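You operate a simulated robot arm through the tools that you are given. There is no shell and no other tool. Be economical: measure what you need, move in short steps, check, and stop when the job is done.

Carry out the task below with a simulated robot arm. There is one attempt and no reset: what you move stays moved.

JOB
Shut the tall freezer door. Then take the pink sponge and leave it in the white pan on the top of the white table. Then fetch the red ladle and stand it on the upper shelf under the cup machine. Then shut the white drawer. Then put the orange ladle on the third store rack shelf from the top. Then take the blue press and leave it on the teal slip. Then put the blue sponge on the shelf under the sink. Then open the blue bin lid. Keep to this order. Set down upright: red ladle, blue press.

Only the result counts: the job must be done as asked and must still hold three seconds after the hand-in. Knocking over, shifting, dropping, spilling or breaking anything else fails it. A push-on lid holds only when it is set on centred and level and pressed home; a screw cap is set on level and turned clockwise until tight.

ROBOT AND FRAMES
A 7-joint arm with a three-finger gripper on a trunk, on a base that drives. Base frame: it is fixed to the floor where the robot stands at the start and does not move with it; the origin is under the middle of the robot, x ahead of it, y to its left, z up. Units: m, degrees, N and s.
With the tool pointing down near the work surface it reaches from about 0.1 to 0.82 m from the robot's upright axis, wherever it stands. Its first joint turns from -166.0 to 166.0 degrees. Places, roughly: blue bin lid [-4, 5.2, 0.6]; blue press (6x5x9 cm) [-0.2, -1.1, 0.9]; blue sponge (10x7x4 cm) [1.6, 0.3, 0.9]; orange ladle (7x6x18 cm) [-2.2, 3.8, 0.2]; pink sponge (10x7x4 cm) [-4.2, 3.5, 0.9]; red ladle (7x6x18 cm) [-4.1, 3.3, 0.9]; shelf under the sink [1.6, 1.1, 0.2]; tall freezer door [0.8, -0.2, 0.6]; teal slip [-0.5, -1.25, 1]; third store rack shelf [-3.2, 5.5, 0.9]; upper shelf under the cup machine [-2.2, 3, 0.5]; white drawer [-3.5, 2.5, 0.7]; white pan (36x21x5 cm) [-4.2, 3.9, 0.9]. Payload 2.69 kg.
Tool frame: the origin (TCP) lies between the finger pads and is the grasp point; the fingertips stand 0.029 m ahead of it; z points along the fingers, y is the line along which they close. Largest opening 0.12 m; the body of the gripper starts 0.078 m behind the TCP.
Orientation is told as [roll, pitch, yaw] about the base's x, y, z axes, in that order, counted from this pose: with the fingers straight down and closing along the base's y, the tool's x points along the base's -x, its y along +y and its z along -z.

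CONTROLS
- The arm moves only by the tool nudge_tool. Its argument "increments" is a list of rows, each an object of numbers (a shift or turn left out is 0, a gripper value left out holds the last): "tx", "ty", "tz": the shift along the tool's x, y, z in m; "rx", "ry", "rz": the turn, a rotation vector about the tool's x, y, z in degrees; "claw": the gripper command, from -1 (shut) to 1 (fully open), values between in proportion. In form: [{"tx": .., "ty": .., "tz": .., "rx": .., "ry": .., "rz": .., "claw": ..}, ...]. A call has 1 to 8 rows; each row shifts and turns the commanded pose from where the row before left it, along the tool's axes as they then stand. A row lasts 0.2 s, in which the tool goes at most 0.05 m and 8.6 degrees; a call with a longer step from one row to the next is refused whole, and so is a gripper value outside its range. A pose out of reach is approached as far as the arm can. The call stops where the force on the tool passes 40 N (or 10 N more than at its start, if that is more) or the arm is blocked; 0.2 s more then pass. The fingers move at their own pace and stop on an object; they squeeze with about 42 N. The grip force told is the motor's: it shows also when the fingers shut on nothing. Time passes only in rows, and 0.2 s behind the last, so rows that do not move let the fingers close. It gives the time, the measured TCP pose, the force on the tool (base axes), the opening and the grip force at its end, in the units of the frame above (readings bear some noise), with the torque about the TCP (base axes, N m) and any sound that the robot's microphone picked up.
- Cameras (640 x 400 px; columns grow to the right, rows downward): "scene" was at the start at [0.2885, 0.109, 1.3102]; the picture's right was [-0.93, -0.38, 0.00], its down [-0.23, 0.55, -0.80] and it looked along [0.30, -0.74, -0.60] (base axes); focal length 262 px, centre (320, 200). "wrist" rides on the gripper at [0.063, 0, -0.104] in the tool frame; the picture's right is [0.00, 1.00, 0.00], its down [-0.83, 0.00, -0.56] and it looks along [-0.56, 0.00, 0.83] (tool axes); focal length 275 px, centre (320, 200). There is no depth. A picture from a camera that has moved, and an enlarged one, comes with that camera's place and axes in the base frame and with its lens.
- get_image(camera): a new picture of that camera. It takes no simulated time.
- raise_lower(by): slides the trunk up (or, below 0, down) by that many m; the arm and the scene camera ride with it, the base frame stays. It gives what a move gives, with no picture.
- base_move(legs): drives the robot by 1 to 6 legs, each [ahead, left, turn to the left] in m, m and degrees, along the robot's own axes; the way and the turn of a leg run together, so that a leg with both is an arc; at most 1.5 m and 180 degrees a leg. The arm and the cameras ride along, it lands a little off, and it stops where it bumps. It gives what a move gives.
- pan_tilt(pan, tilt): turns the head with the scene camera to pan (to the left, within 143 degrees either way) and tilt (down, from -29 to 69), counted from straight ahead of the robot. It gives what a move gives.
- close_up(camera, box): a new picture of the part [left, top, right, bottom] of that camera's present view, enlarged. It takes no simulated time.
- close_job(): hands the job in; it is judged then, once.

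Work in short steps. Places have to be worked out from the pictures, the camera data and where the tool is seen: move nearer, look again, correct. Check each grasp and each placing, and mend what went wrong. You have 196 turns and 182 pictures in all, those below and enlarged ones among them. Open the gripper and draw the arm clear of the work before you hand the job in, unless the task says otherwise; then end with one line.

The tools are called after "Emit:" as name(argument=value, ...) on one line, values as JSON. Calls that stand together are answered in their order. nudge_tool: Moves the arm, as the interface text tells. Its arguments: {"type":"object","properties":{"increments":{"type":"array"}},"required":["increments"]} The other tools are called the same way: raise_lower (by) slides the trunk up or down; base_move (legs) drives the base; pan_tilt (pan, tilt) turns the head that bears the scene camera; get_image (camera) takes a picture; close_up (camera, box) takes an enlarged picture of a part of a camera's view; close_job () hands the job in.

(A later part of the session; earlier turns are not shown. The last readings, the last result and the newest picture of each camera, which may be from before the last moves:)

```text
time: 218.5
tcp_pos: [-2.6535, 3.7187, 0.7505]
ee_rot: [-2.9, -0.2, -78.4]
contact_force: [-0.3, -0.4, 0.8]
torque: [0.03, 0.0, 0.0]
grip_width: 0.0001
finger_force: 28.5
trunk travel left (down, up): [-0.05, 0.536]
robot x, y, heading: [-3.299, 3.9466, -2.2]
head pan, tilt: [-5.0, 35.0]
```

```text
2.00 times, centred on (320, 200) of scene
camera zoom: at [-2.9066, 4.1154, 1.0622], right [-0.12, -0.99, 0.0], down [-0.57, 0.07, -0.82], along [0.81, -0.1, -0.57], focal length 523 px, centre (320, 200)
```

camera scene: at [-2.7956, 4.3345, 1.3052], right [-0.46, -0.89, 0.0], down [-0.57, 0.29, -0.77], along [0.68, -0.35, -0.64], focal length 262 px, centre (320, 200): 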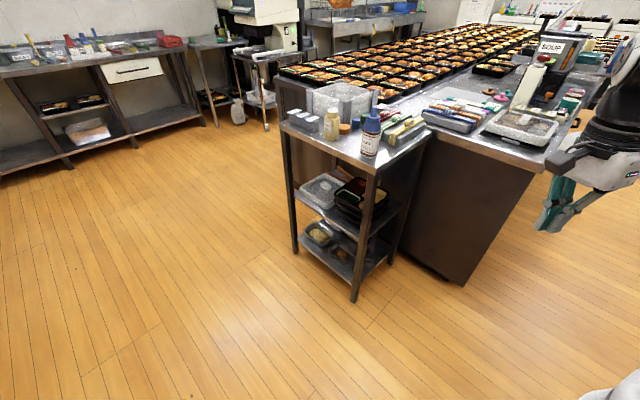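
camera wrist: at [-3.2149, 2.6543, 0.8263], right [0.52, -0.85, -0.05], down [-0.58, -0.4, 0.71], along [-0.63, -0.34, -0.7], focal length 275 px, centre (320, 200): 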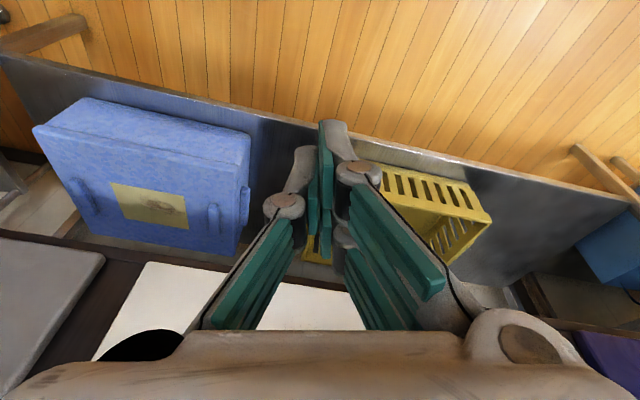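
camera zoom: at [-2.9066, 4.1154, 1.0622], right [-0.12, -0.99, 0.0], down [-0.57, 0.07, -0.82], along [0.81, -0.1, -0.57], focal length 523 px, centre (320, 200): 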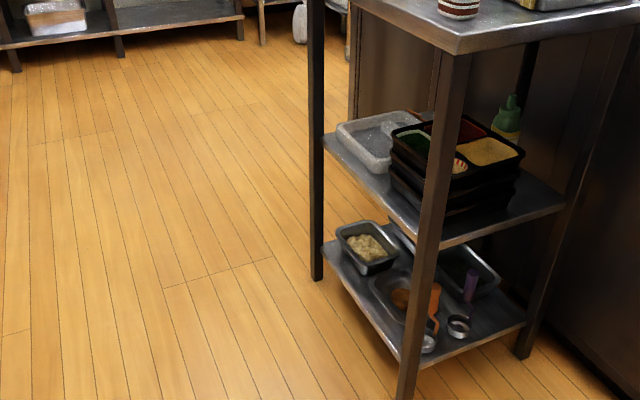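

The orange ladle stands at ≈(-2.18,3.787) on the lower shelf (z≈0.13), just behind the near leg (-2.21,3.83). I plan a 45° tilted approach from the −x side; first I yaw the tool.

Emit:
nudge_tool(increments=[{"rz": -8.2}, {"rz": -8.2}, {"rz": -8.2}, {"rz": -8.2}, {"rz": -8.2}, {"rz": -8.2}, {"rz": -8.2}, {"rz": -8.2}])

Emit:
nudge_tool(increments=[{"rz": -8.2}, {"rz": -8.2}, {"rz": -8.2}, {"rz": -8.2}, {"claw": 0.2}, {"ry": -7.5}, {"ry": -7.5}, {"ry": -7.5}])

Emit:
nudge_tool(increments=[{"ry": -7.5}, {"ry": -7.5}, {"ry": -7.5}, {"tx": 0.03, "tz": 0.03}, {"tx": 0.03, "tz": 0.03}])

Emit:
get_image(camera="wrist")

```text
time: 220.3
tcp_pos: [-2.6525, 3.7192, 0.7508]
ee_rot: [-1.4, 2.5, -12.8]
contact_force: [1.1, 0.1, 0.3]
torque: [-0.02, 0.0, -0.02]
grip_width: 0.0001
finger_force: 28.8
trunk travel left (down, up): [-0.05, 0.536]
robot x, y, heading: [-3.3026, 3.9457, -2.0]
head pan, tilt: [-5.0, 35.0]
```

```text
time: 222.1
tcp_pos: [-2.6518, 3.718, 0.7509]
ee_rot: [0.0, -19.7, 19.8]
contact_force: [-0.8, 0.2, 0.2]
torque: [0.02, -0.02, 0.0]
grip_width: 0.0718
finger_force: 0.0
trunk travel left (down, up): [-0.05, 0.536]
robot x, y, heading: [-3.3011, 3.9447, -1.9]
head pan, tilt: [-5.0, 35.0]
```

```text
time: 223.3
tcp_pos: [-2.6579, 3.7184, 0.6652]
ee_rot: [0.1, -42.2, 19.8]
contact_force: [0.7, 0.3, -0.9]
torque: [0.0, 0.02, -0.03]
grip_width: 0.0719
finger_force: 0.1
trunk travel left (down, up): [-0.05, 0.536]
robot x, y, heading: [-3.3012, 3.9472, -1.7]
head pan, tilt: [-5.0, 35.0]
```

```text
87 pictures are left
camera wrist: at [-2.7677, 3.6785, 0.6998], right [-0.34, 0.94, 0.0], down [0.23, 0.09, 0.97], along [0.91, 0.33, -0.24], focal length 275 px, centre (320, 200)
```

wrist: 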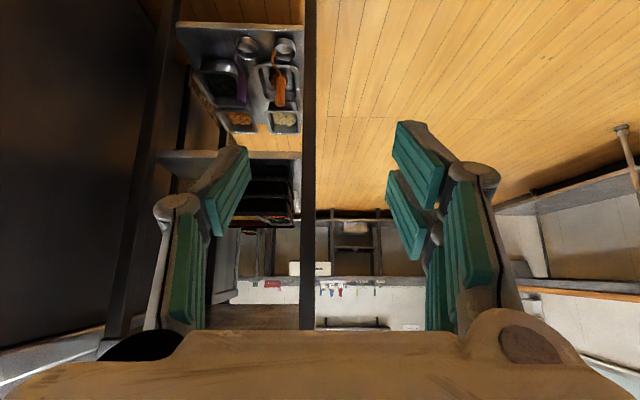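

Triangulated: orange handle mid ≈(-2.171,3.783,0.265), leg ≈(-2.214,3.841). I move the base closer, narrow the opening and lower the trunk fully.

Emit:
base_move(legs=[[0.12, -0.05, 0]])

Emit:
raise_lower(by=-0.05)

Emit:
nudge_tool(increments=[{"tx": 0.03, "tz": 0.035, "claw": -0.1}, {"tx": 0.03, "tz": 0.035}, {"tx": 0.03, "tz": 0.035}, {"tx": 0.03, "tz": 0.035}, {"tx": 0.03, "tz": 0.035}])

Emit:
get_image(camera="wrist")

Emit:
get_image(camera="scene")

```text
time: 224.6
tcp_pos: [-2.5404, 3.6648, 0.6645]
ee_rot: [0.1, -42.0, 19.8]
contact_force: [-0.6, -0.1, -0.3]
torque: [0.01, 0.01, -0.01]
grip_width: 0.072
finger_force: 0.1
trunk travel left (down, up): [-0.05, 0.536]
robot x, y, heading: [-3.184, 3.8921, -2.3]
head pan, tilt: [-5.0, 35.0]
```

```text
time: 225.5
tcp_pos: [-2.5393, 3.6638, 0.615]
ee_rot: [0.1, -42.1, 19.8]
contact_force: [0.0, 0.2, -0.3]
torque: [-0.03, 0.01, -0.03]
grip_width: 0.072
finger_force: 0.0
trunk travel left (down, up): [0.0, 0.586]
robot x, y, heading: [-3.1807, 3.8898, -1.8]
head pan, tilt: [-5.0, 35.0]
```

```text
time: 226.7
tcp_pos: [-2.5404, 3.6748, 0.4396]
ee_rot: [4.8, -43.1, 15.1]
contact_force: [-0.2, -0.2, -1.4]
torque: [0.0, -0.09, -0.01]
grip_width: 0.0539
finger_force: 0.1
out of reach, approached as far as the arm can: row 3, 4
trunk travel left (down, up): [0.0, 0.586]
robot x, y, heading: [-3.1784, 3.8955, -1.9]
head pan, tilt: [-5.0, 35.0]
```

```text
86 pictures are left
camera wrist: at [-2.6509, 3.636, 0.4715], right [-0.32, 0.95, 0.06], down [0.23, 0.02, 0.97], along [0.92, 0.32, -0.22], focal length 275 px, centre (320, 200)
```

wrist: 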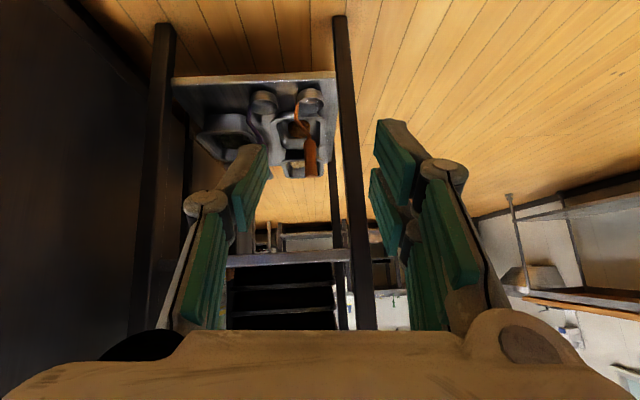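

```text
85 pictures are left
camera scene: at [-2.7922, 4.0606, 1.0129], right [-0.12, -0.99, 0.0], down [-0.57, 0.07, -0.82], along [0.81, -0.1, -0.57], focal length 262 px, centre (320, 200)
```

scene: 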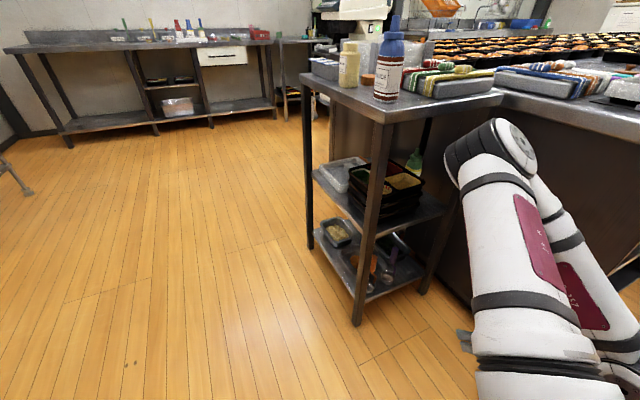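

I advance and lower toward the pre-grasp point, in two halves, watching the elbow.

Emit:
nudge_tool(increments=[{"tx": -0.0075, "ty": -0.004, "tz": 0.041}, {"tx": -0.0075, "ty": -0.004, "tz": 0.041}, {"tx": -0.0075, "ty": -0.004, "tz": 0.041}])

Emit:
get_image(camera="scene")

Emit:
get_image(camera="wrist")

```text
time: 227.5
tcp_pos: [-2.4411, 3.7032, 0.3623]
ee_rot: [5.1, -43.2, 15.0]
contact_force: [-0.4, -0.5, -0.9]
torque: [0.01, -0.01, 0.02]
grip_width: 0.0544
finger_force: 0.1
trunk travel left (down, up): [0.0, 0.586]
robot x, y, heading: [-3.1798, 3.8909, -2.0]
head pan, tilt: [-5.0, 35.0]
```

```text
84 pictures are left
camera scene: at [-2.7924, 4.0611, 1.0133], right [-0.12, -0.99, 0.0], down [-0.57, 0.07, -0.82], along [0.81, -0.1, -0.57], focal length 262 px, centre (320, 200)
```

scene: 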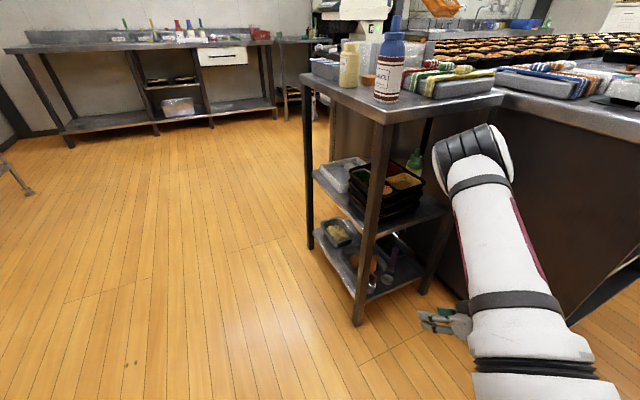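

```text
83 pictures are left
camera wrist: at [-2.5524, 3.6651, 0.3945], right [-0.32, 0.95, 0.06], down [0.23, 0.02, 0.97], along [0.92, 0.32, -0.23], focal length 275 px, centre (320, 200)
```

wrist: 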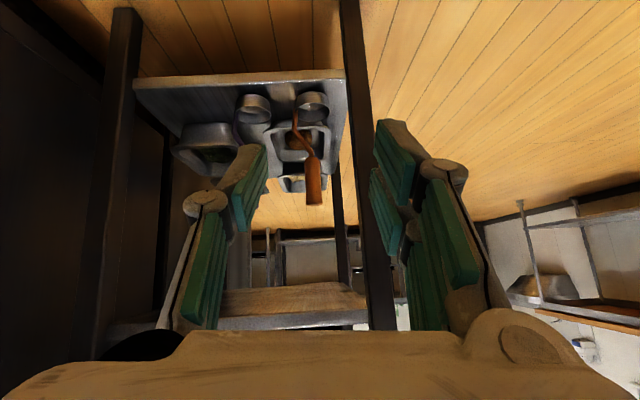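

Elbow stays clear. Handle confirmed at ≈(-2.171,3.787,0.268), leg ≈8 cm to its left. I advance to 10 cm short of it.

Emit:
nudge_tool(increments=[{"tx": -0.0142, "ty": -0.002, "tz": 0.038}, {"tx": -0.0142, "ty": -0.002, "tz": 0.038}, {"tx": -0.0142, "ty": -0.002, "tz": 0.038}, {"tx": -0.0142, "ty": -0.002, "tz": 0.038}, {"tx": -0.0142, "ty": -0.002, "tz": 0.038}])

Emit:
get_image(camera="wrist")

Emit:
get_image(camera="scene")

```text
time: 228.7
tcp_pos: [-2.2673, 3.7568, 0.2717]
ee_rot: [5.1, -43.1, 15.0]
contact_force: [0.1, -0.4, -0.2]
torque: [0.01, 0.01, -0.02]
grip_width: 0.0539
finger_force: 0.1
trunk travel left (down, up): [0.0, 0.586]
robot x, y, heading: [-3.1849, 3.8966, -2.4]
head pan, tilt: [-5.0, 35.0]
```

```text
82 pictures are left
camera wrist: at [-2.3774, 3.718, 0.3039], right [-0.32, 0.95, 0.06], down [0.23, 0.01, 0.97], along [0.92, 0.32, -0.23], focal length 275 px, centre (320, 200)
```

wrist: 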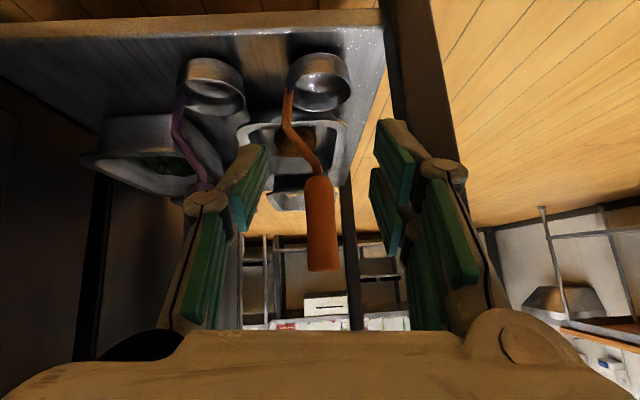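

```text
81 pictures are left
camera scene: at [-2.7924, 4.0611, 1.0133], right [-0.12, -0.99, 0.0], down [-0.57, 0.07, -0.82], along [0.81, -0.1, -0.57], focal length 262 px, centre (320, 200)
```

scene: 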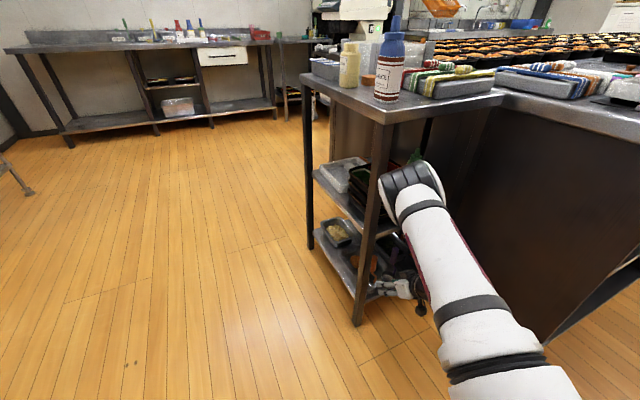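

Handle is dead ahead. I advance ~8 cm horizontally so the pads straddle it.

Emit:
nudge_tool(increments=[{"tx": -0.021, "tz": 0.0196}, {"tx": -0.021, "tz": 0.0196}, {"tx": -0.016, "tz": 0.015}])

Emit:
get_image(camera="wrist")

```text
time: 229.5
tcp_pos: [-2.1924, 3.7792, 0.2737]
ee_rot: [5.0, -43.2, 15.0]
contact_force: [0.4, -0.2, 0.0]
torque: [0.0, 0.0, 0.02]
grip_width: 0.054
finger_force: 0.2
trunk travel left (down, up): [0.0, 0.586]
robot x, y, heading: [-3.1826, 3.8928, -2.2]
head pan, tilt: [-5.0, 35.0]
```

```text
80 pictures are left
camera wrist: at [-2.3027, 3.74, 0.3049], right [-0.32, 0.95, 0.06], down [0.23, 0.02, 0.97], along [0.92, 0.33, -0.23], focal length 275 px, centre (320, 200)
```

wrist: 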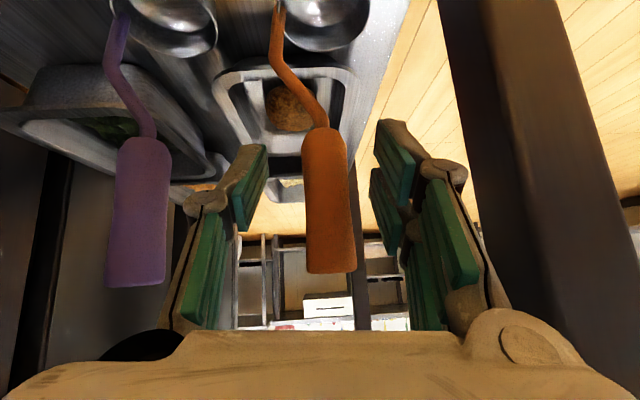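

The handle lies between the pads. I close and lift slightly.

Emit:
nudge_tool(increments=[{"ty": 0.004}, {"claw": -1}, {}, {}])

Emit:
nudge_tool(increments=[{"tx": -0.011, "tz": -0.0135, "ty": 0.001}])

Emit:
get_image(camera="wrist")

```text
time: 230.5
tcp_pos: [-2.1927, 3.784, 0.2735]
ee_rot: [5.1, -43.1, 15.0]
contact_force: [1.0, -0.5, -0.1]
torque: [0.07, -0.07, -0.02]
grip_width: 0.0229
finger_force: 42.0
trunk travel left (down, up): [0.0, 0.586]
robot x, y, heading: [-3.1794, 3.8918, -2.1]
head pan, tilt: [-5.0, 35.0]
```

```text
time: 230.9
tcp_pos: [-2.1925, 3.7839, 0.2892]
ee_rot: [5.1, -43.1, 15.0]
contact_force: [-0.1, -0.3, -1.1]
torque: [-0.03, 0.01, -0.03]
grip_width: 0.0227
finger_force: 41.8
trunk travel left (down, up): [0.0, 0.586]
robot x, y, heading: [-3.1848, 3.8918, -2.1]
head pan, tilt: [-5.0, 35.0]
```

```text
79 pictures are left
camera wrist: at [-2.3046, 3.744, 0.3223], right [-0.32, 0.95, 0.06], down [0.23, 0.01, 0.97], along [0.92, 0.33, -0.22], focal length 275 px, centre (320, 200)
```

wrist: 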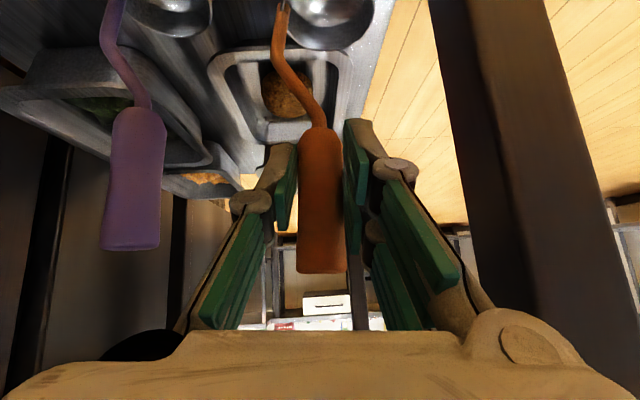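

The ladle is lifted off the shelf. I raise it a bit more and pull it straight out, then back the base away.

Emit:
nudge_tool(increments=[{"tx": -0.011, "tz": -0.0135, "ty": 0.001}, {"tx": 0.021, "ty": 0.001, "tz": -0.0287}, {"tx": 0.021, "ty": 0.001, "tz": -0.0287}, {"tx": 0.021, "ty": 0.001, "tz": -0.0287}])

Emit:
get_image(camera="wrist")

Emit:
get_image(camera="scene")

```text
time: 231.9
tcp_pos: [-2.2938, 3.7529, 0.3293]
ee_rot: [5.2, -43.1, 15.2]
contact_force: [0.3, -0.6, -1.7]
torque: [-0.02, -0.02, 0.0]
grip_width: 0.0226
finger_force: 42.5
trunk travel left (down, up): [0.0, 0.586]
robot x, y, heading: [-3.1854, 3.8955, -1.9]
head pan, tilt: [-5.0, 35.0]
```

```text
78 pictures are left
camera wrist: at [-2.4046, 3.7138, 0.3615], right [-0.32, 0.95, 0.06], down [0.23, 0.02, 0.97], along [0.92, 0.33, -0.22], focal length 275 px, centre (320, 200)
```

wrist: 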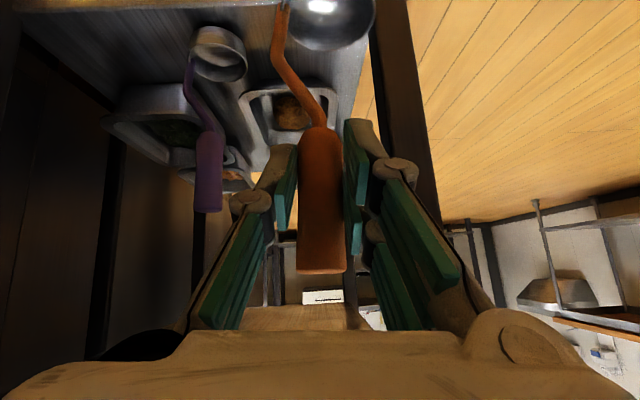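

```text
77 pictures are left
camera scene: at [-2.7924, 4.0615, 1.0132], right [-0.12, -0.99, 0.0], down [-0.57, 0.07, -0.82], along [0.81, -0.1, -0.57], focal length 262 px, centre (320, 200)
```

scene: 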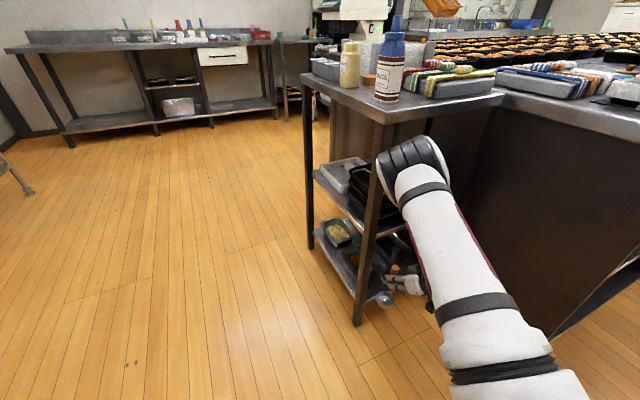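

Clear of the shelf. I back the base 0.3 m and then raise the trunk.

Emit:
base_move(legs=[[-0.3, 0, 0]])

Emit:
raise_lower(by=0.3)

Emit:
get_image(camera="scene")

```text
time: 233.9
tcp_pos: [-2.6005, 3.7631, 0.3283]
ee_rot: [5.1, -43.1, 14.9]
contact_force: [0.0, 0.1, -1.5]
torque: [-0.01, 0.02, 0.0]
grip_width: 0.0229
finger_force: 42.2
trunk travel left (down, up): [0.0, 0.586]
robot x, y, heading: [-3.4907, 3.9021, -1.9]
head pan, tilt: [-5.0, 35.0]
```

```text
time: 236.9
tcp_pos: [-2.6004, 3.7633, 0.6278]
ee_rot: [5.1, -43.1, 15.1]
contact_force: [-0.9, 0.4, -1.1]
torque: [0.0, 0.02, 0.0]
grip_width: 0.0227
finger_force: 42.3
trunk travel left (down, up): [-0.3, 0.286]
robot x, y, heading: [-3.487, 3.9032, -2.0]
head pan, tilt: [-5.0, 35.0]
```

```text
76 pictures are left
camera scene: at [-3.1396, 4.0731, 1.3127], right [-0.12, -0.99, 0.0], down [-0.57, 0.07, -0.82], along [0.81, -0.1, -0.57], focal length 262 px, centre (320, 200)
```

scene: 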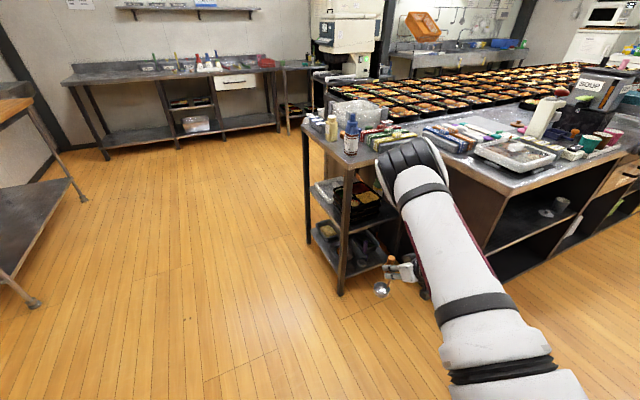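

I have the orange ladle. I step forward from the white table and turn to face the store rack.

Emit:
base_move(legs=[[0.25, 0.1, 0], [0, 0, 109]])

Emit:
pan_tilt(pan=0, tilt=15)

Emit:
get_image(camera="scene")

```text
time: 243.4
tcp_pos: [-3.3861, 4.885, 0.6287]
ee_rot: [5.1, -43.1, 123.6]
contact_force: [-0.3, -0.4, -1.1]
torque: [-0.03, 0.01, 0.0]
grip_width: 0.0229
finger_force: 42.1
trunk travel left (down, up): [-0.3, 0.286]
robot x, y, heading: [-3.2324, 3.9981, 106.4]
head pan, tilt: [-5.0, 35.0]
```

```text
time: 244.2
tcp_pos: [-3.3885, 4.885, 0.6286]
ee_rot: [5.2, -43.2, 123.6]
contact_force: [-0.6, -0.1, -1.6]
torque: [-0.03, -0.02, 0.01]
grip_width: 0.0228
finger_force: 42.6
trunk travel left (down, up): [-0.3, 0.286]
robot x, y, heading: [-3.236, 3.9976, 106.6]
head pan, tilt: [0.0, 15.0]
```

```text
75 pictures are left
camera scene: at [-3.5186, 4.2775, 1.3446], right [0.96, 0.28, 0.0], down [0.07, -0.25, -0.97], along [-0.28, 0.93, -0.26], focal length 262 px, centre (320, 200)
```

scene: 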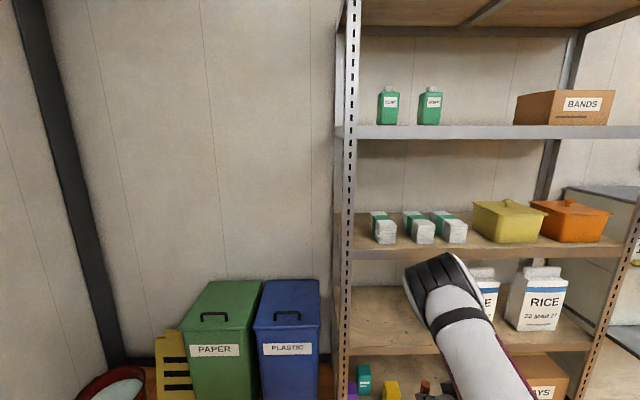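

The third shelf (z≈0.9) carries three packs and two pots. I raise the trunk to look down on it and find a free spot.

Emit:
raise_lower(by=0.28)

Emit:
pan_tilt(pan=-12, tilt=25)

Emit:
close_up(camera="scene", box=[220, 60, 540, 260])

```text
time: 247.1
tcp_pos: [-3.3874, 4.8862, 0.9084]
ee_rot: [5.1, -43.1, 123.7]
contact_force: [-0.6, -0.2, -1.1]
torque: [0.0, -0.01, 0.0]
grip_width: 0.0231
finger_force: 41.6
trunk travel left (down, up): [-0.58, 0.006]
robot x, y, heading: [-3.236, 3.9926, 106.4]
head pan, tilt: [0.0, 15.0]
```

```text
time: 247.8
tcp_pos: [-3.3872, 4.8846, 0.9093]
ee_rot: [5.2, -43.1, 123.6]
contact_force: [0.7, 0.3, -1.6]
torque: [-0.03, -0.06, -0.05]
grip_width: 0.0229
finger_force: 42.0
trunk travel left (down, up): [-0.58, 0.006]
robot x, y, heading: [-3.2377, 3.9962, 106.6]
head pan, tilt: [-12.0, 25.0]
```

```text
2.00 times, centred on (380, 160) of scene
camera zoom: at [-3.4357, 4.0656, 1.6081], right [1.0, 0.08, 0.0], down [0.03, -0.42, -0.91], along [-0.07, 0.9, -0.42], focal length 523 px, centre (200, 280)
```

zoom: 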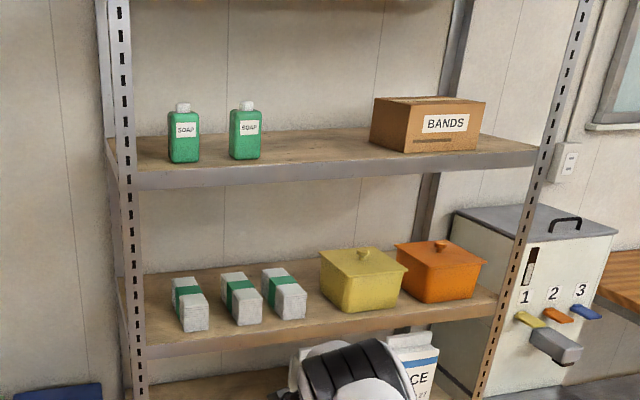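

The free spot is the left end: gap ≈11 cm between the shelf's left edge and the first pack. I raise the ladle above shelf level first.

Emit:
nudge_tool(increments=[{"tx": -0.0325, "ty": 0.003, "tz": -0.0345}, {"tx": -0.0325, "ty": 0.003, "tz": -0.0345}, {"tx": -0.0325, "ty": 0.003, "tz": -0.0345}, {"tx": -0.0325, "ty": 0.003, "tz": -0.0345}])

Emit:
get_image(camera="wrist")

Emit:
get_image(camera="scene")

```text
time: 248.8
tcp_pos: [-3.3853, 4.8852, 1.0971]
ee_rot: [5.1, -43.0, 123.5]
contact_force: [-0.5, 0.4, -2.3]
torque: [0.01, -0.01, -0.01]
grip_width: 0.023
finger_force: 42.3
trunk travel left (down, up): [-0.58, 0.006]
robot x, y, heading: [-3.2335, 3.9997, 106.8]
head pan, tilt: [-12.0, 25.0]
```

```text
73 pictures are left
camera wrist: at [-3.313, 4.793, 1.1297], right [-0.79, -0.6, 0.06], down [-0.09, 0.22, 0.97], along [-0.6, 0.77, -0.23], focal length 275 px, centre (320, 200)
```

wrist: 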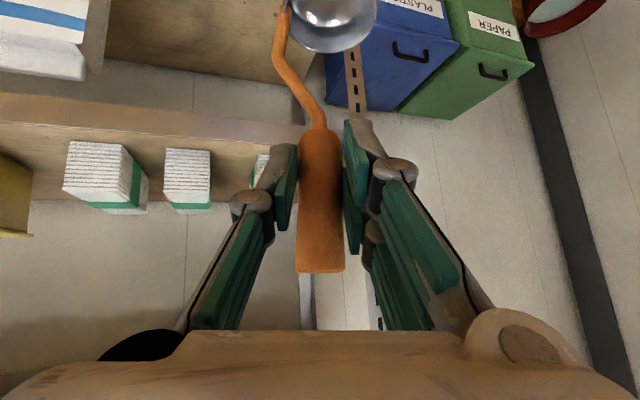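

```text
72 pictures are left
camera scene: at [-3.4356, 4.0657, 1.6081], right [1.0, 0.08, 0.0], down [0.03, -0.42, -0.91], along [-0.07, 0.9, -0.42], focal length 262 px, centre (320, 200)
```

scene: 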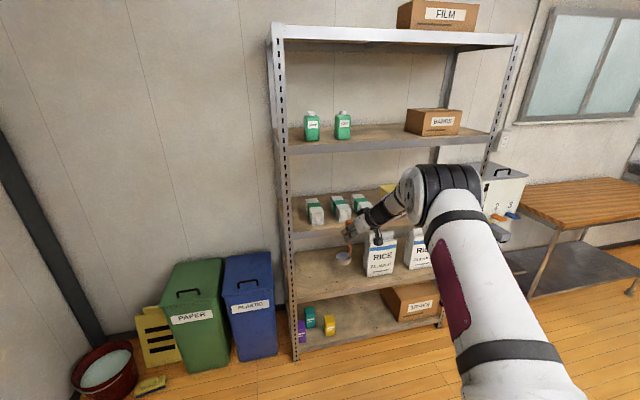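

Good view of the rack. I drive nearer so the ladle is about 0.2 m short of the target spot.

Emit:
base_move(legs=[[0.22, 0.06, 0]])

Emit:
get_image(camera="wrist")

Emit:
close_up(camera="scene", box=[230, 130, 430, 255])

```text
time: 250.5
tcp_pos: [-3.507, 5.0762, 1.0981]
ee_rot: [5.1, -43.1, 123.8]
contact_force: [-0.7, 0.0, -0.7]
torque: [0.01, -0.02, -0.01]
grip_width: 0.0229
finger_force: 42.0
trunk travel left (down, up): [-0.58, 0.006]
robot x, y, heading: [-3.3566, 4.1908, 106.7]
head pan, tilt: [-12.0, 25.0]
```

```text
71 pictures are left
camera wrist: at [-3.4341, 4.9856, 1.1302], right [-0.79, -0.61, 0.06], down [-0.09, 0.22, 0.97], along [-0.6, 0.77, -0.22], focal length 275 px, centre (320, 200)
```

wrist: 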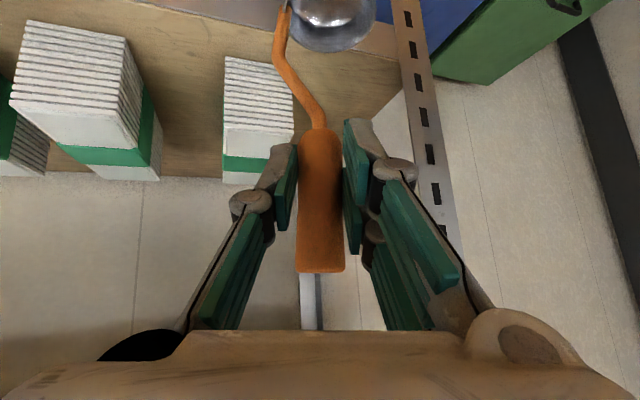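

```text
3.20 times, centred on (330, 192) of scene
camera zoom: at [-3.5541, 4.2574, 1.6082], right [1.0, 0.08, 0.0], down [0.03, -0.42, -0.91], along [-0.07, 0.9, -0.42], focal length 837 px, centre (288, 224)
```

zoom: 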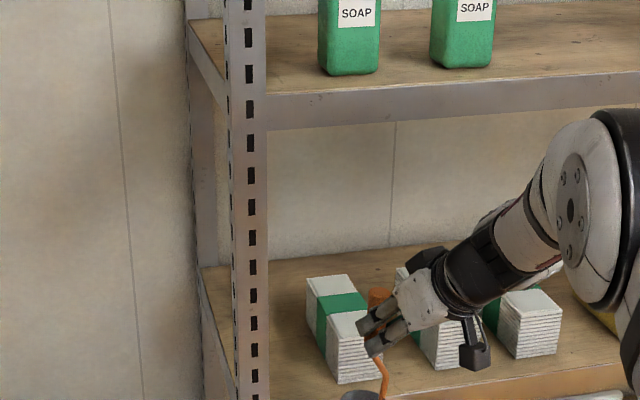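

Target for the handle: TCP ≈(-3.59,5.256), so the bowl falls midway between post and pack. I move in with the arm, staying slightly high.

Emit:
nudge_tool(increments=[{"tx": -0.033, "ty": -0.0085, "tz": 0.0216}, {"tx": -0.033, "ty": -0.0085, "tz": 0.0216}, {"tx": -0.033, "ty": -0.0085, "tz": 0.0216}])

Emit:
get_image(camera="wrist")

Emit:
close_up(camera="scene", box=[230, 130, 430, 255])

```text
time: 251.3
tcp_pos: [-3.5434, 5.1498, 1.1102]
ee_rot: [5.2, -42.9, 123.7]
contact_force: [0.0, -0.1, -1.8]
torque: [-0.03, -0.02, -0.03]
grip_width: 0.0227
finger_force: 42.4
out of reach, approached as far as the arm can: row 3
trunk travel left (down, up): [-0.58, 0.006]
robot x, y, heading: [-3.3543, 4.1917, 106.9]
head pan, tilt: [-12.0, 25.0]
```

```text
69 pictures are left
camera wrist: at [-3.4696, 5.0579, 1.1432], right [-0.79, -0.61, 0.06], down [-0.09, 0.22, 0.97], along [-0.6, 0.76, -0.23], focal length 275 px, centre (320, 200)
```

wrist: 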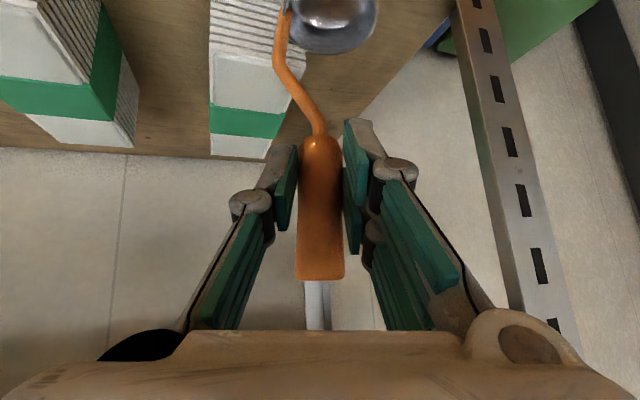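

```text
3.20 times, centred on (330, 192) of scene
camera zoom: at [-3.5542, 4.2576, 1.608], right [1.0, 0.08, 0.0], down [0.04, -0.42, -0.91], along [-0.07, 0.9, -0.42], focal length 837 px, centre (288, 224)
```

zoom: 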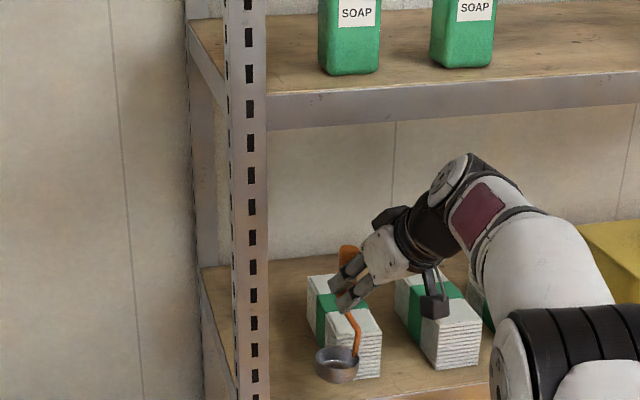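

The arm is at full stretch; I use the base for the remaining way, slightly left first.

Emit:
base_move(legs=[[0.02, 0.035, 0], [0.06, 0, 0]])

Emit:
get_image(camera="wrist")

Emit:
close_up(camera="scene", box=[230, 130, 430, 255])

```text
time: 252.8
tcp_pos: [-3.5975, 5.2154, 1.1119]
ee_rot: [5.1, -43.2, 123.7]
contact_force: [0.8, 0.3, -1.7]
torque: [-0.03, -0.02, 0.01]
grip_width: 0.0227
finger_force: 42.2
trunk travel left (down, up): [-0.58, 0.006]
robot x, y, heading: [-3.4115, 4.2536, 106.6]
head pan, tilt: [-12.0, 25.0]
```

```text
67 pictures are left
camera wrist: at [-3.5261, 5.1241, 1.1448], right [-0.79, -0.61, 0.06], down [-0.09, 0.22, 0.97], along [-0.6, 0.77, -0.22], focal length 275 px, centre (320, 200)
```

wrist: 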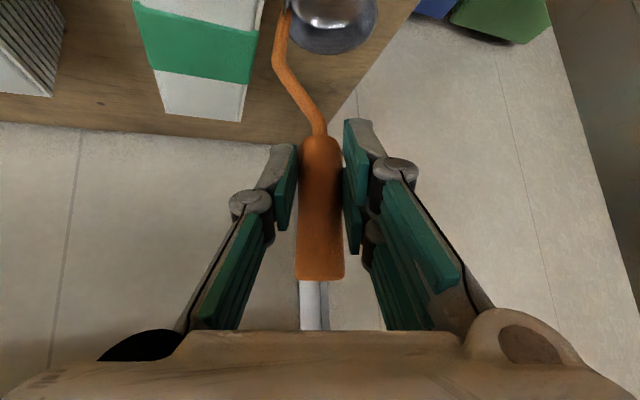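

```text
3.20 times, centred on (330, 192) of scene
camera zoom: at [-3.6109, 4.3233, 1.6081], right [1.0, 0.08, 0.0], down [0.03, -0.42, -0.91], along [-0.07, 0.9, -0.42], focal length 837 px, centre (288, 224)
```

zoom: 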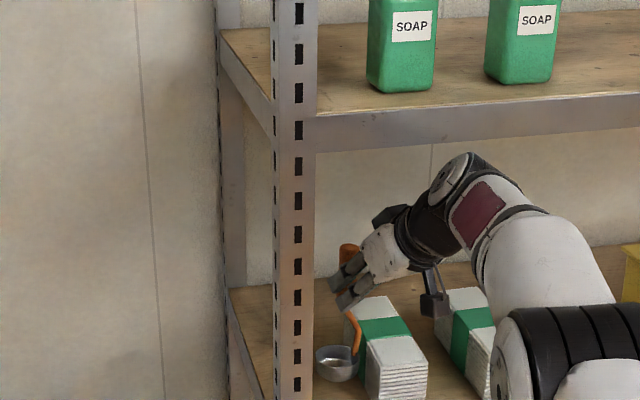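

The bowl is between post and pack. I go 3 cm deeper, then lower until contact.

Emit:
base_move(legs=[[0.03, 0, 0]])

Emit:
nudge_tool(increments=[{"tx": 0.0136, "ty": -0.001, "tz": 0.0145}, {"tx": 0.0136, "ty": -0.001, "tz": 0.0145}])

Emit:
close_up(camera="scene", box=[230, 130, 430, 255])

Emit:
get_image(camera="wrist")

```text
time: 253.6
tcp_pos: [-3.6072, 5.2446, 1.1125]
ee_rot: [5.1, -43.1, 123.6]
contact_force: [-0.5, -0.4, -1.6]
torque: [-0.01, -0.04, -0.01]
grip_width: 0.0227
finger_force: 41.7
trunk travel left (down, up): [-0.58, 0.006]
robot x, y, heading: [-3.421, 4.284, 106.8]
head pan, tilt: [-12.0, 25.0]
```

```text
time: 254.2
tcp_pos: [-3.6082, 5.2447, 1.0782]
ee_rot: [4.7, -43.4, 123.9]
contact_force: [0.6, -1.1, 17.1]
torque: [0.13, 0.06, -0.01]
grip_width: 0.0231
finger_force: 42.3
trunk travel left (down, up): [-0.58, 0.006]
robot x, y, heading: [-3.4178, 4.2835, 106.6]
head pan, tilt: [-12.0, 25.0]
```

```text
3.20 times, centred on (330, 192) of scene
camera zoom: at [-3.6191, 4.3501, 1.6084], right [1.0, 0.08, 0.0], down [0.03, -0.42, -0.91], along [-0.07, 0.9, -0.42], focal length 837 px, centre (288, 224)
```

zoom: 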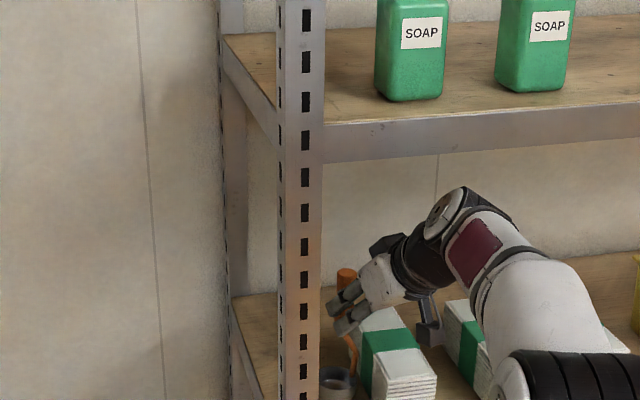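

```text
64 pictures are left
camera wrist: at [-3.5365, 5.1527, 1.1089], right [-0.79, -0.61, 0.06], down [-0.09, 0.21, 0.97], along [-0.6, 0.77, -0.22], focal length 275 px, centre (320, 200)
```

wrist: 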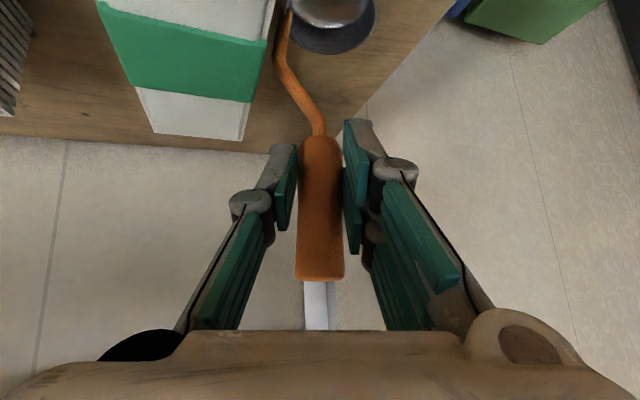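

Contact on the shelf (17 N upward, little torque). I open the fingers modestly and check that the ladle stands.

Emit:
nudge_tool(increments=[{"tz": -0.0005}, {"claw": -0.4}, {"claw": -0.15}, {}])

Emit:
get_image(camera="wrist")

```text
time: 255.2
tcp_pos: [-3.6083, 5.2434, 1.0717]
ee_rot: [5.0, -43.2, 123.7]
contact_force: [-0.2, 0.7, 0.2]
torque: [0.0, 0.03, -0.01]
grip_width: 0.051
finger_force: 0.0
trunk travel left (down, up): [-0.58, 0.006]
robot x, y, heading: [-3.4176, 4.2839, 106.6]
head pan, tilt: [-12.0, 25.0]
```

```text
63 pictures are left
camera wrist: at [-3.5358, 5.1526, 1.1042], right [-0.79, -0.61, 0.06], down [-0.09, 0.22, 0.97], along [-0.6, 0.77, -0.23], focal length 275 px, centre (320, 200)
```

wrist: 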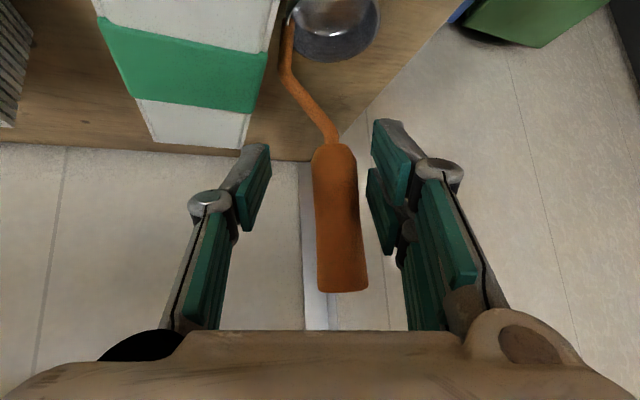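

The ladle stands on its own. I withdraw straight back and then drive off, then check it.

Emit:
nudge_tool(increments=[{"tx": 0.0245, "ty": -0.001, "tz": -0.0227}, {"tx": 0.0245, "ty": -0.001, "tz": -0.0227}, {"tx": 0.0245, "ty": -0.001, "tz": -0.0227}, {"tx": 0.0245, "ty": -0.001, "tz": -0.0227}])

Emit:
base_move(legs=[[-0.25, 0, 0]])

Emit:
get_image(camera="scene")

Emit:
close_up(camera="scene", box=[230, 110, 430, 235])

```text
time: 256.2
tcp_pos: [-3.5234, 5.1402, 1.0704]
ee_rot: [5.0, -43.0, 123.7]
contact_force: [-0.7, 0.3, -0.4]
torque: [-0.01, -0.07, -0.03]
grip_width: 0.051
finger_force: 0.1
trunk travel left (down, up): [-0.58, 0.006]
robot x, y, heading: [-3.4194, 4.2862, 106.7]
head pan, tilt: [-12.0, 25.0]
```

```text
time: 258.0
tcp_pos: [-3.4559, 4.9, 1.0695]
ee_rot: [5.1, -43.2, 124.1]
contact_force: [-0.4, -0.4, 0.9]
torque: [0.0, -0.02, 0.0]
grip_width: 0.051
finger_force: 0.1
trunk travel left (down, up): [-0.58, 0.006]
robot x, y, heading: [-3.3453, 4.044, 107.1]
head pan, tilt: [-12.0, 25.0]
```

```text
62 pictures are left
camera scene: at [-3.5468, 4.1101, 1.608], right [1.0, 0.09, 0.0], down [0.04, -0.42, -0.91], along [-0.08, 0.9, -0.42], focal length 262 px, centre (320, 200)
```

scene: 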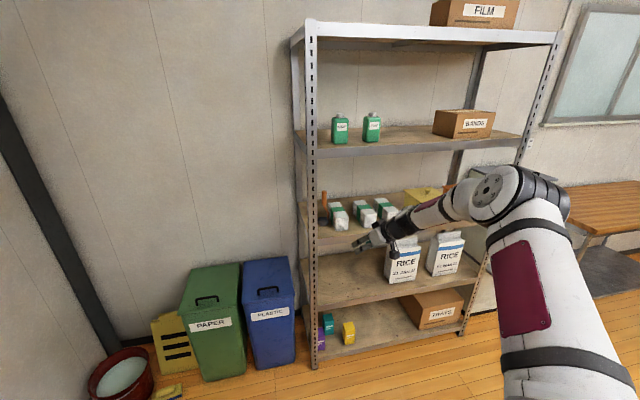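

```text
3.20 times, centred on (330, 172) of scene
camera zoom: at [-3.5468, 4.1101, 1.608], right [1.0, 0.09, 0.0], down [0.04, -0.42, -0.91], along [-0.08, 0.9, -0.42], focal length 837 px, centre (288, 288)
```

zoom: 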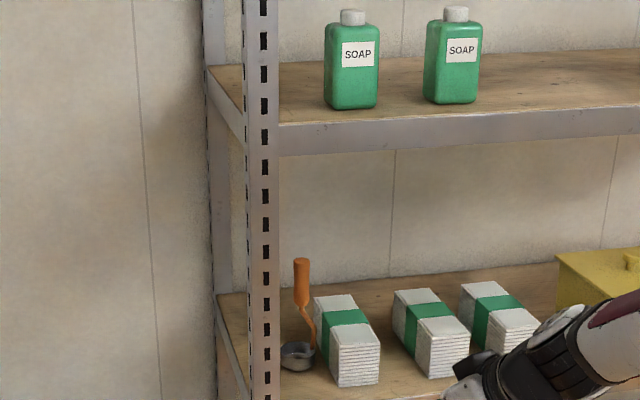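

The orange ladle stands on the third shelf. Now I tuck the arm (tool down, pulled in) for the drive back to the counter with the blue press.

Emit:
nudge_tool(increments=[{"ry": 7.2}, {"ry": 7.2}, {"ry": 7.2}, {"ry": 7.2}, {"ry": 7.2}, {"ry": 7.0}, {"tx": 0.045}, {"tx": 0.045}])

Emit:
nudge_tool(increments=[{"tx": 0.045, "tz": -0.015}, {"tx": 0.045, "tz": -0.015}, {"tx": 0.045, "tz": -0.015}])

Emit:
base_move(legs=[[-1.1, -0.05, 0], [-1.15, -0.07, 0], [-1.2, 0.08, 0], [-1.25, 0.1, 0]])

```text
time: 259.8
tcp_pos: [-3.4014, 4.8712, 1.0742]
ee_rot: [3.8, 0.0, 127.7]
contact_force: [0.1, 0.0, -0.6]
torque: [0.0, -0.07, -0.01]
grip_width: 0.0512
finger_force: 0.1
out of reach, approached as far as the arm can: row 6, 7, 8
trunk travel left (down, up): [-0.58, 0.006]
robot x, y, heading: [-3.3466, 4.0439, 107.5]
head pan, tilt: [-12.0, 25.0]
```

```text
time: 260.6
tcp_pos: [-3.3098, 4.8653, 1.1272]
ee_rot: [3.8, 0.0, 127.8]
contact_force: [-0.2, 0.7, -0.2]
torque: [-0.01, -0.1, -0.01]
grip_width: 0.051
finger_force: 0.0
out of reach, approached as far as the arm can: row 1, 2, 3
trunk travel left (down, up): [-0.58, 0.006]
robot x, y, heading: [-3.3482, 4.0435, 107.0]
head pan, tilt: [-12.0, 25.0]
```

```text
time: 283.6
tcp_pos: [-1.9484, 0.3142, 1.1258]
ee_rot: [3.9, -0.1, 127.2]
contact_force: [0.6, 0.3, 0.7]
torque: [0.02, 0.0, 0.02]
grip_width: 0.051
finger_force: 0.1
trunk travel left (down, up): [-0.58, 0.006]
robot x, y, heading: [-1.9913, -0.507, 107.0]
head pan, tilt: [-12.0, 25.0]
```

I'm back in the open corner. I turn right to face the counter (heading ≈−70°).

Emit:
base_move(legs=[[0, 0, -177]])

Emit:
pan_tilt(pan=30, tilt=30)

Emit:
get_image(camera="scene")

```text
time: 291.1
tcp_pos: [-1.9783, -1.3286, 1.1273]
ee_rot: [3.8, -0.1, -48.9]
contact_force: [0.0, 0.3, -0.2]
torque: [0.02, -0.06, -0.01]
grip_width: 0.051
finger_force: 0.1
trunk travel left (down, up): [-0.58, 0.006]
robot x, y, heading: [-1.9909, -0.5073, -69.4]
head pan, tilt: [-12.0, 25.0]
```

```text
time: 292.2
tcp_pos: [-1.979, -1.3276, 1.1265]
ee_rot: [3.8, 0.0, -48.9]
contact_force: [0.2, 0.3, 0.1]
torque: [-0.01, 0.02, 0.01]
grip_width: 0.0511
finger_force: 0.1
trunk travel left (down, up): [-0.58, 0.006]
robot x, y, heading: [-1.9954, -0.5083, -69.0]
head pan, tilt: [30.0, 30.0]
```

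```text
60 pictures are left
camera scene: at [-1.7315, -0.5272, 1.6001], right [-0.63, -0.77, 0.0], down [-0.39, 0.32, -0.87], along [0.67, -0.55, -0.5], focal length 262 px, centre (320, 200)
```

scene: 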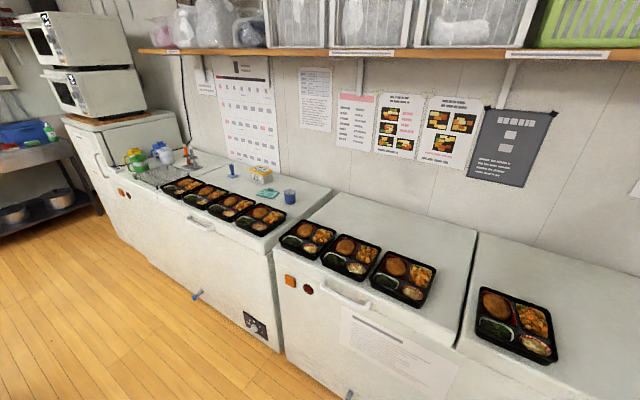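

Press stands at (232,170), teal slip beside the egg box. I slide left along the counter to reach them.

Emit:
base_move(legs=[[0.1, 0.7, 0], [0.12, 0.7, 0]])

Emit:
pan_tilt(pan=15, tilt=45)

Emit:
get_image(camera="scene")

Emit:
get_image(camera="wrist")

```text
time: 299.7
tcp_pos: [-0.5768, -1.037, 1.1264]
ee_rot: [3.9, 0.0, -49.0]
contact_force: [0.0, 0.8, -1.3]
torque: [-0.01, -0.02, 0.0]
grip_width: 0.051
finger_force: 0.1
trunk travel left (down, up): [-0.58, 0.006]
robot x, y, heading: [-0.5858, -0.2167, -69.3]
head pan, tilt: [30.0, 30.0]
```

```text
time: 300.4
tcp_pos: [-0.5753, -1.0377, 1.1272]
ee_rot: [3.8, -0.1, -48.9]
contact_force: [0.3, -0.2, -0.9]
torque: [0.02, 0.0, 0.01]
grip_width: 0.0511
finger_force: 0.0
trunk travel left (down, up): [-0.58, 0.006]
robot x, y, heading: [-0.5871, -0.2152, -69.4]
head pan, tilt: [15.0, 45.0]
```

```text
59 pictures are left
camera scene: at [-0.3505, -0.245, 1.5776], right [-0.81, -0.58, 0.0], down [-0.41, 0.57, -0.71], along [0.41, -0.58, -0.71], focal length 262 px, centre (320, 200)
```

scene: 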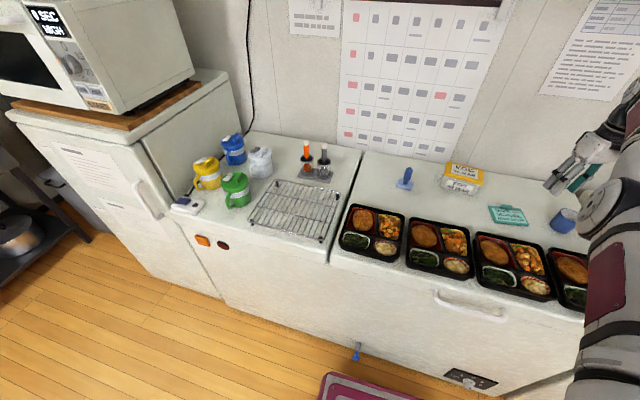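

```text
58 pictures are left
camera wrist: at [-0.6237, -0.9938, 1.2299], right [0.75, 0.66, 0.07], down [0.52, -0.65, 0.56], along [0.41, -0.38, -0.83], focal length 275 px, centre (320, 200)
```

wrist: 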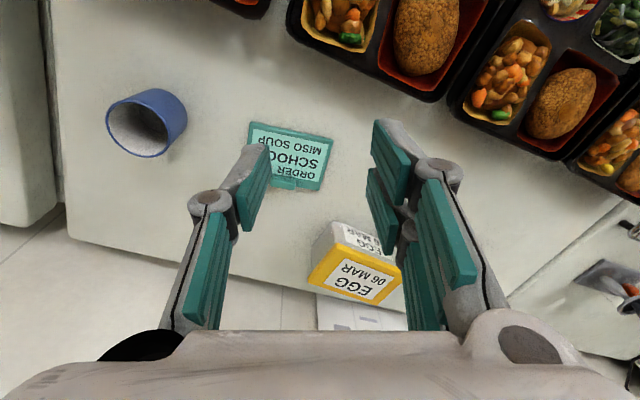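

Press base ≈(-0.17,-1.077), slip centre ≈(-0.53,-1.126), counter z≈0.875. I lift the tool, lower the trunk, and move over toward the press.

Emit:
nudge_tool(increments=[{"tz": -0.04}, {"tz": -0.04}, {"tz": -0.03}])

Emit:
raise_lower(by=-0.2)

Emit:
get_image(camera="scene")

```text
time: 301.2
tcp_pos: [-0.5803, -1.0205, 1.2306]
ee_rot: [4.0, 0.0, -49.0]
contact_force: [0.2, 0.9, -1.4]
torque: [0.04, -0.02, 0.03]
grip_width: 0.0509
finger_force: 0.0
out of reach, approached as far as the arm can: row 1, 2, 3
trunk travel left (down, up): [-0.58, 0.006]
robot x, y, heading: [-0.5856, -0.2121, -69.2]
head pan, tilt: [15.0, 45.0]
```

```text
time: 303.4
tcp_pos: [-0.5135, -1.1906, 1.0321]
ee_rot: [3.8, -0.1, -49.0]
contact_force: [0.3, -0.3, 1.2]
torque: [-0.02, -0.03, -0.03]
grip_width: 0.051
finger_force: 0.1
trunk travel left (down, up): [-0.38, 0.206]
robot x, y, heading: [-0.5876, -0.2154, -69.4]
head pan, tilt: [15.0, 45.0]
```

```text
57 pictures are left
camera scene: at [-0.2857, -0.4181, 1.3774], right [-0.81, -0.58, 0.0], down [-0.41, 0.58, -0.71], along [0.41, -0.58, -0.71], focal length 262 px, centre (320, 200)
```

scene: 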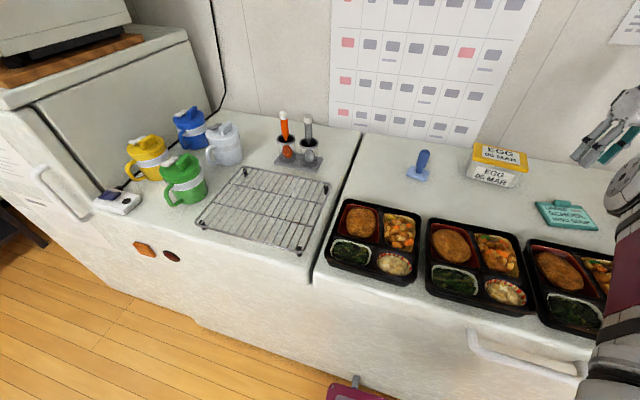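

Press triangulates to (-0.172,-1.066). A close-up shows its shape and orientation.

Emit:
close_up(camera="scene", box=[380, 130, 460, 190])

```text
6.67 times, centred on (420, 160) of scene
camera zoom: at [-0.2857, -0.4181, 1.3774], right [-0.81, -0.58, 0.0], down [-0.41, 0.58, -0.71], along [0.41, -0.58, -0.71], focal length 1744 px, centre (-347, 467)
```

zoom: 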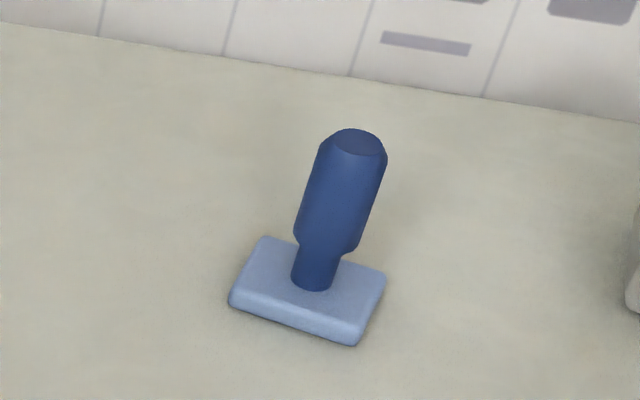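

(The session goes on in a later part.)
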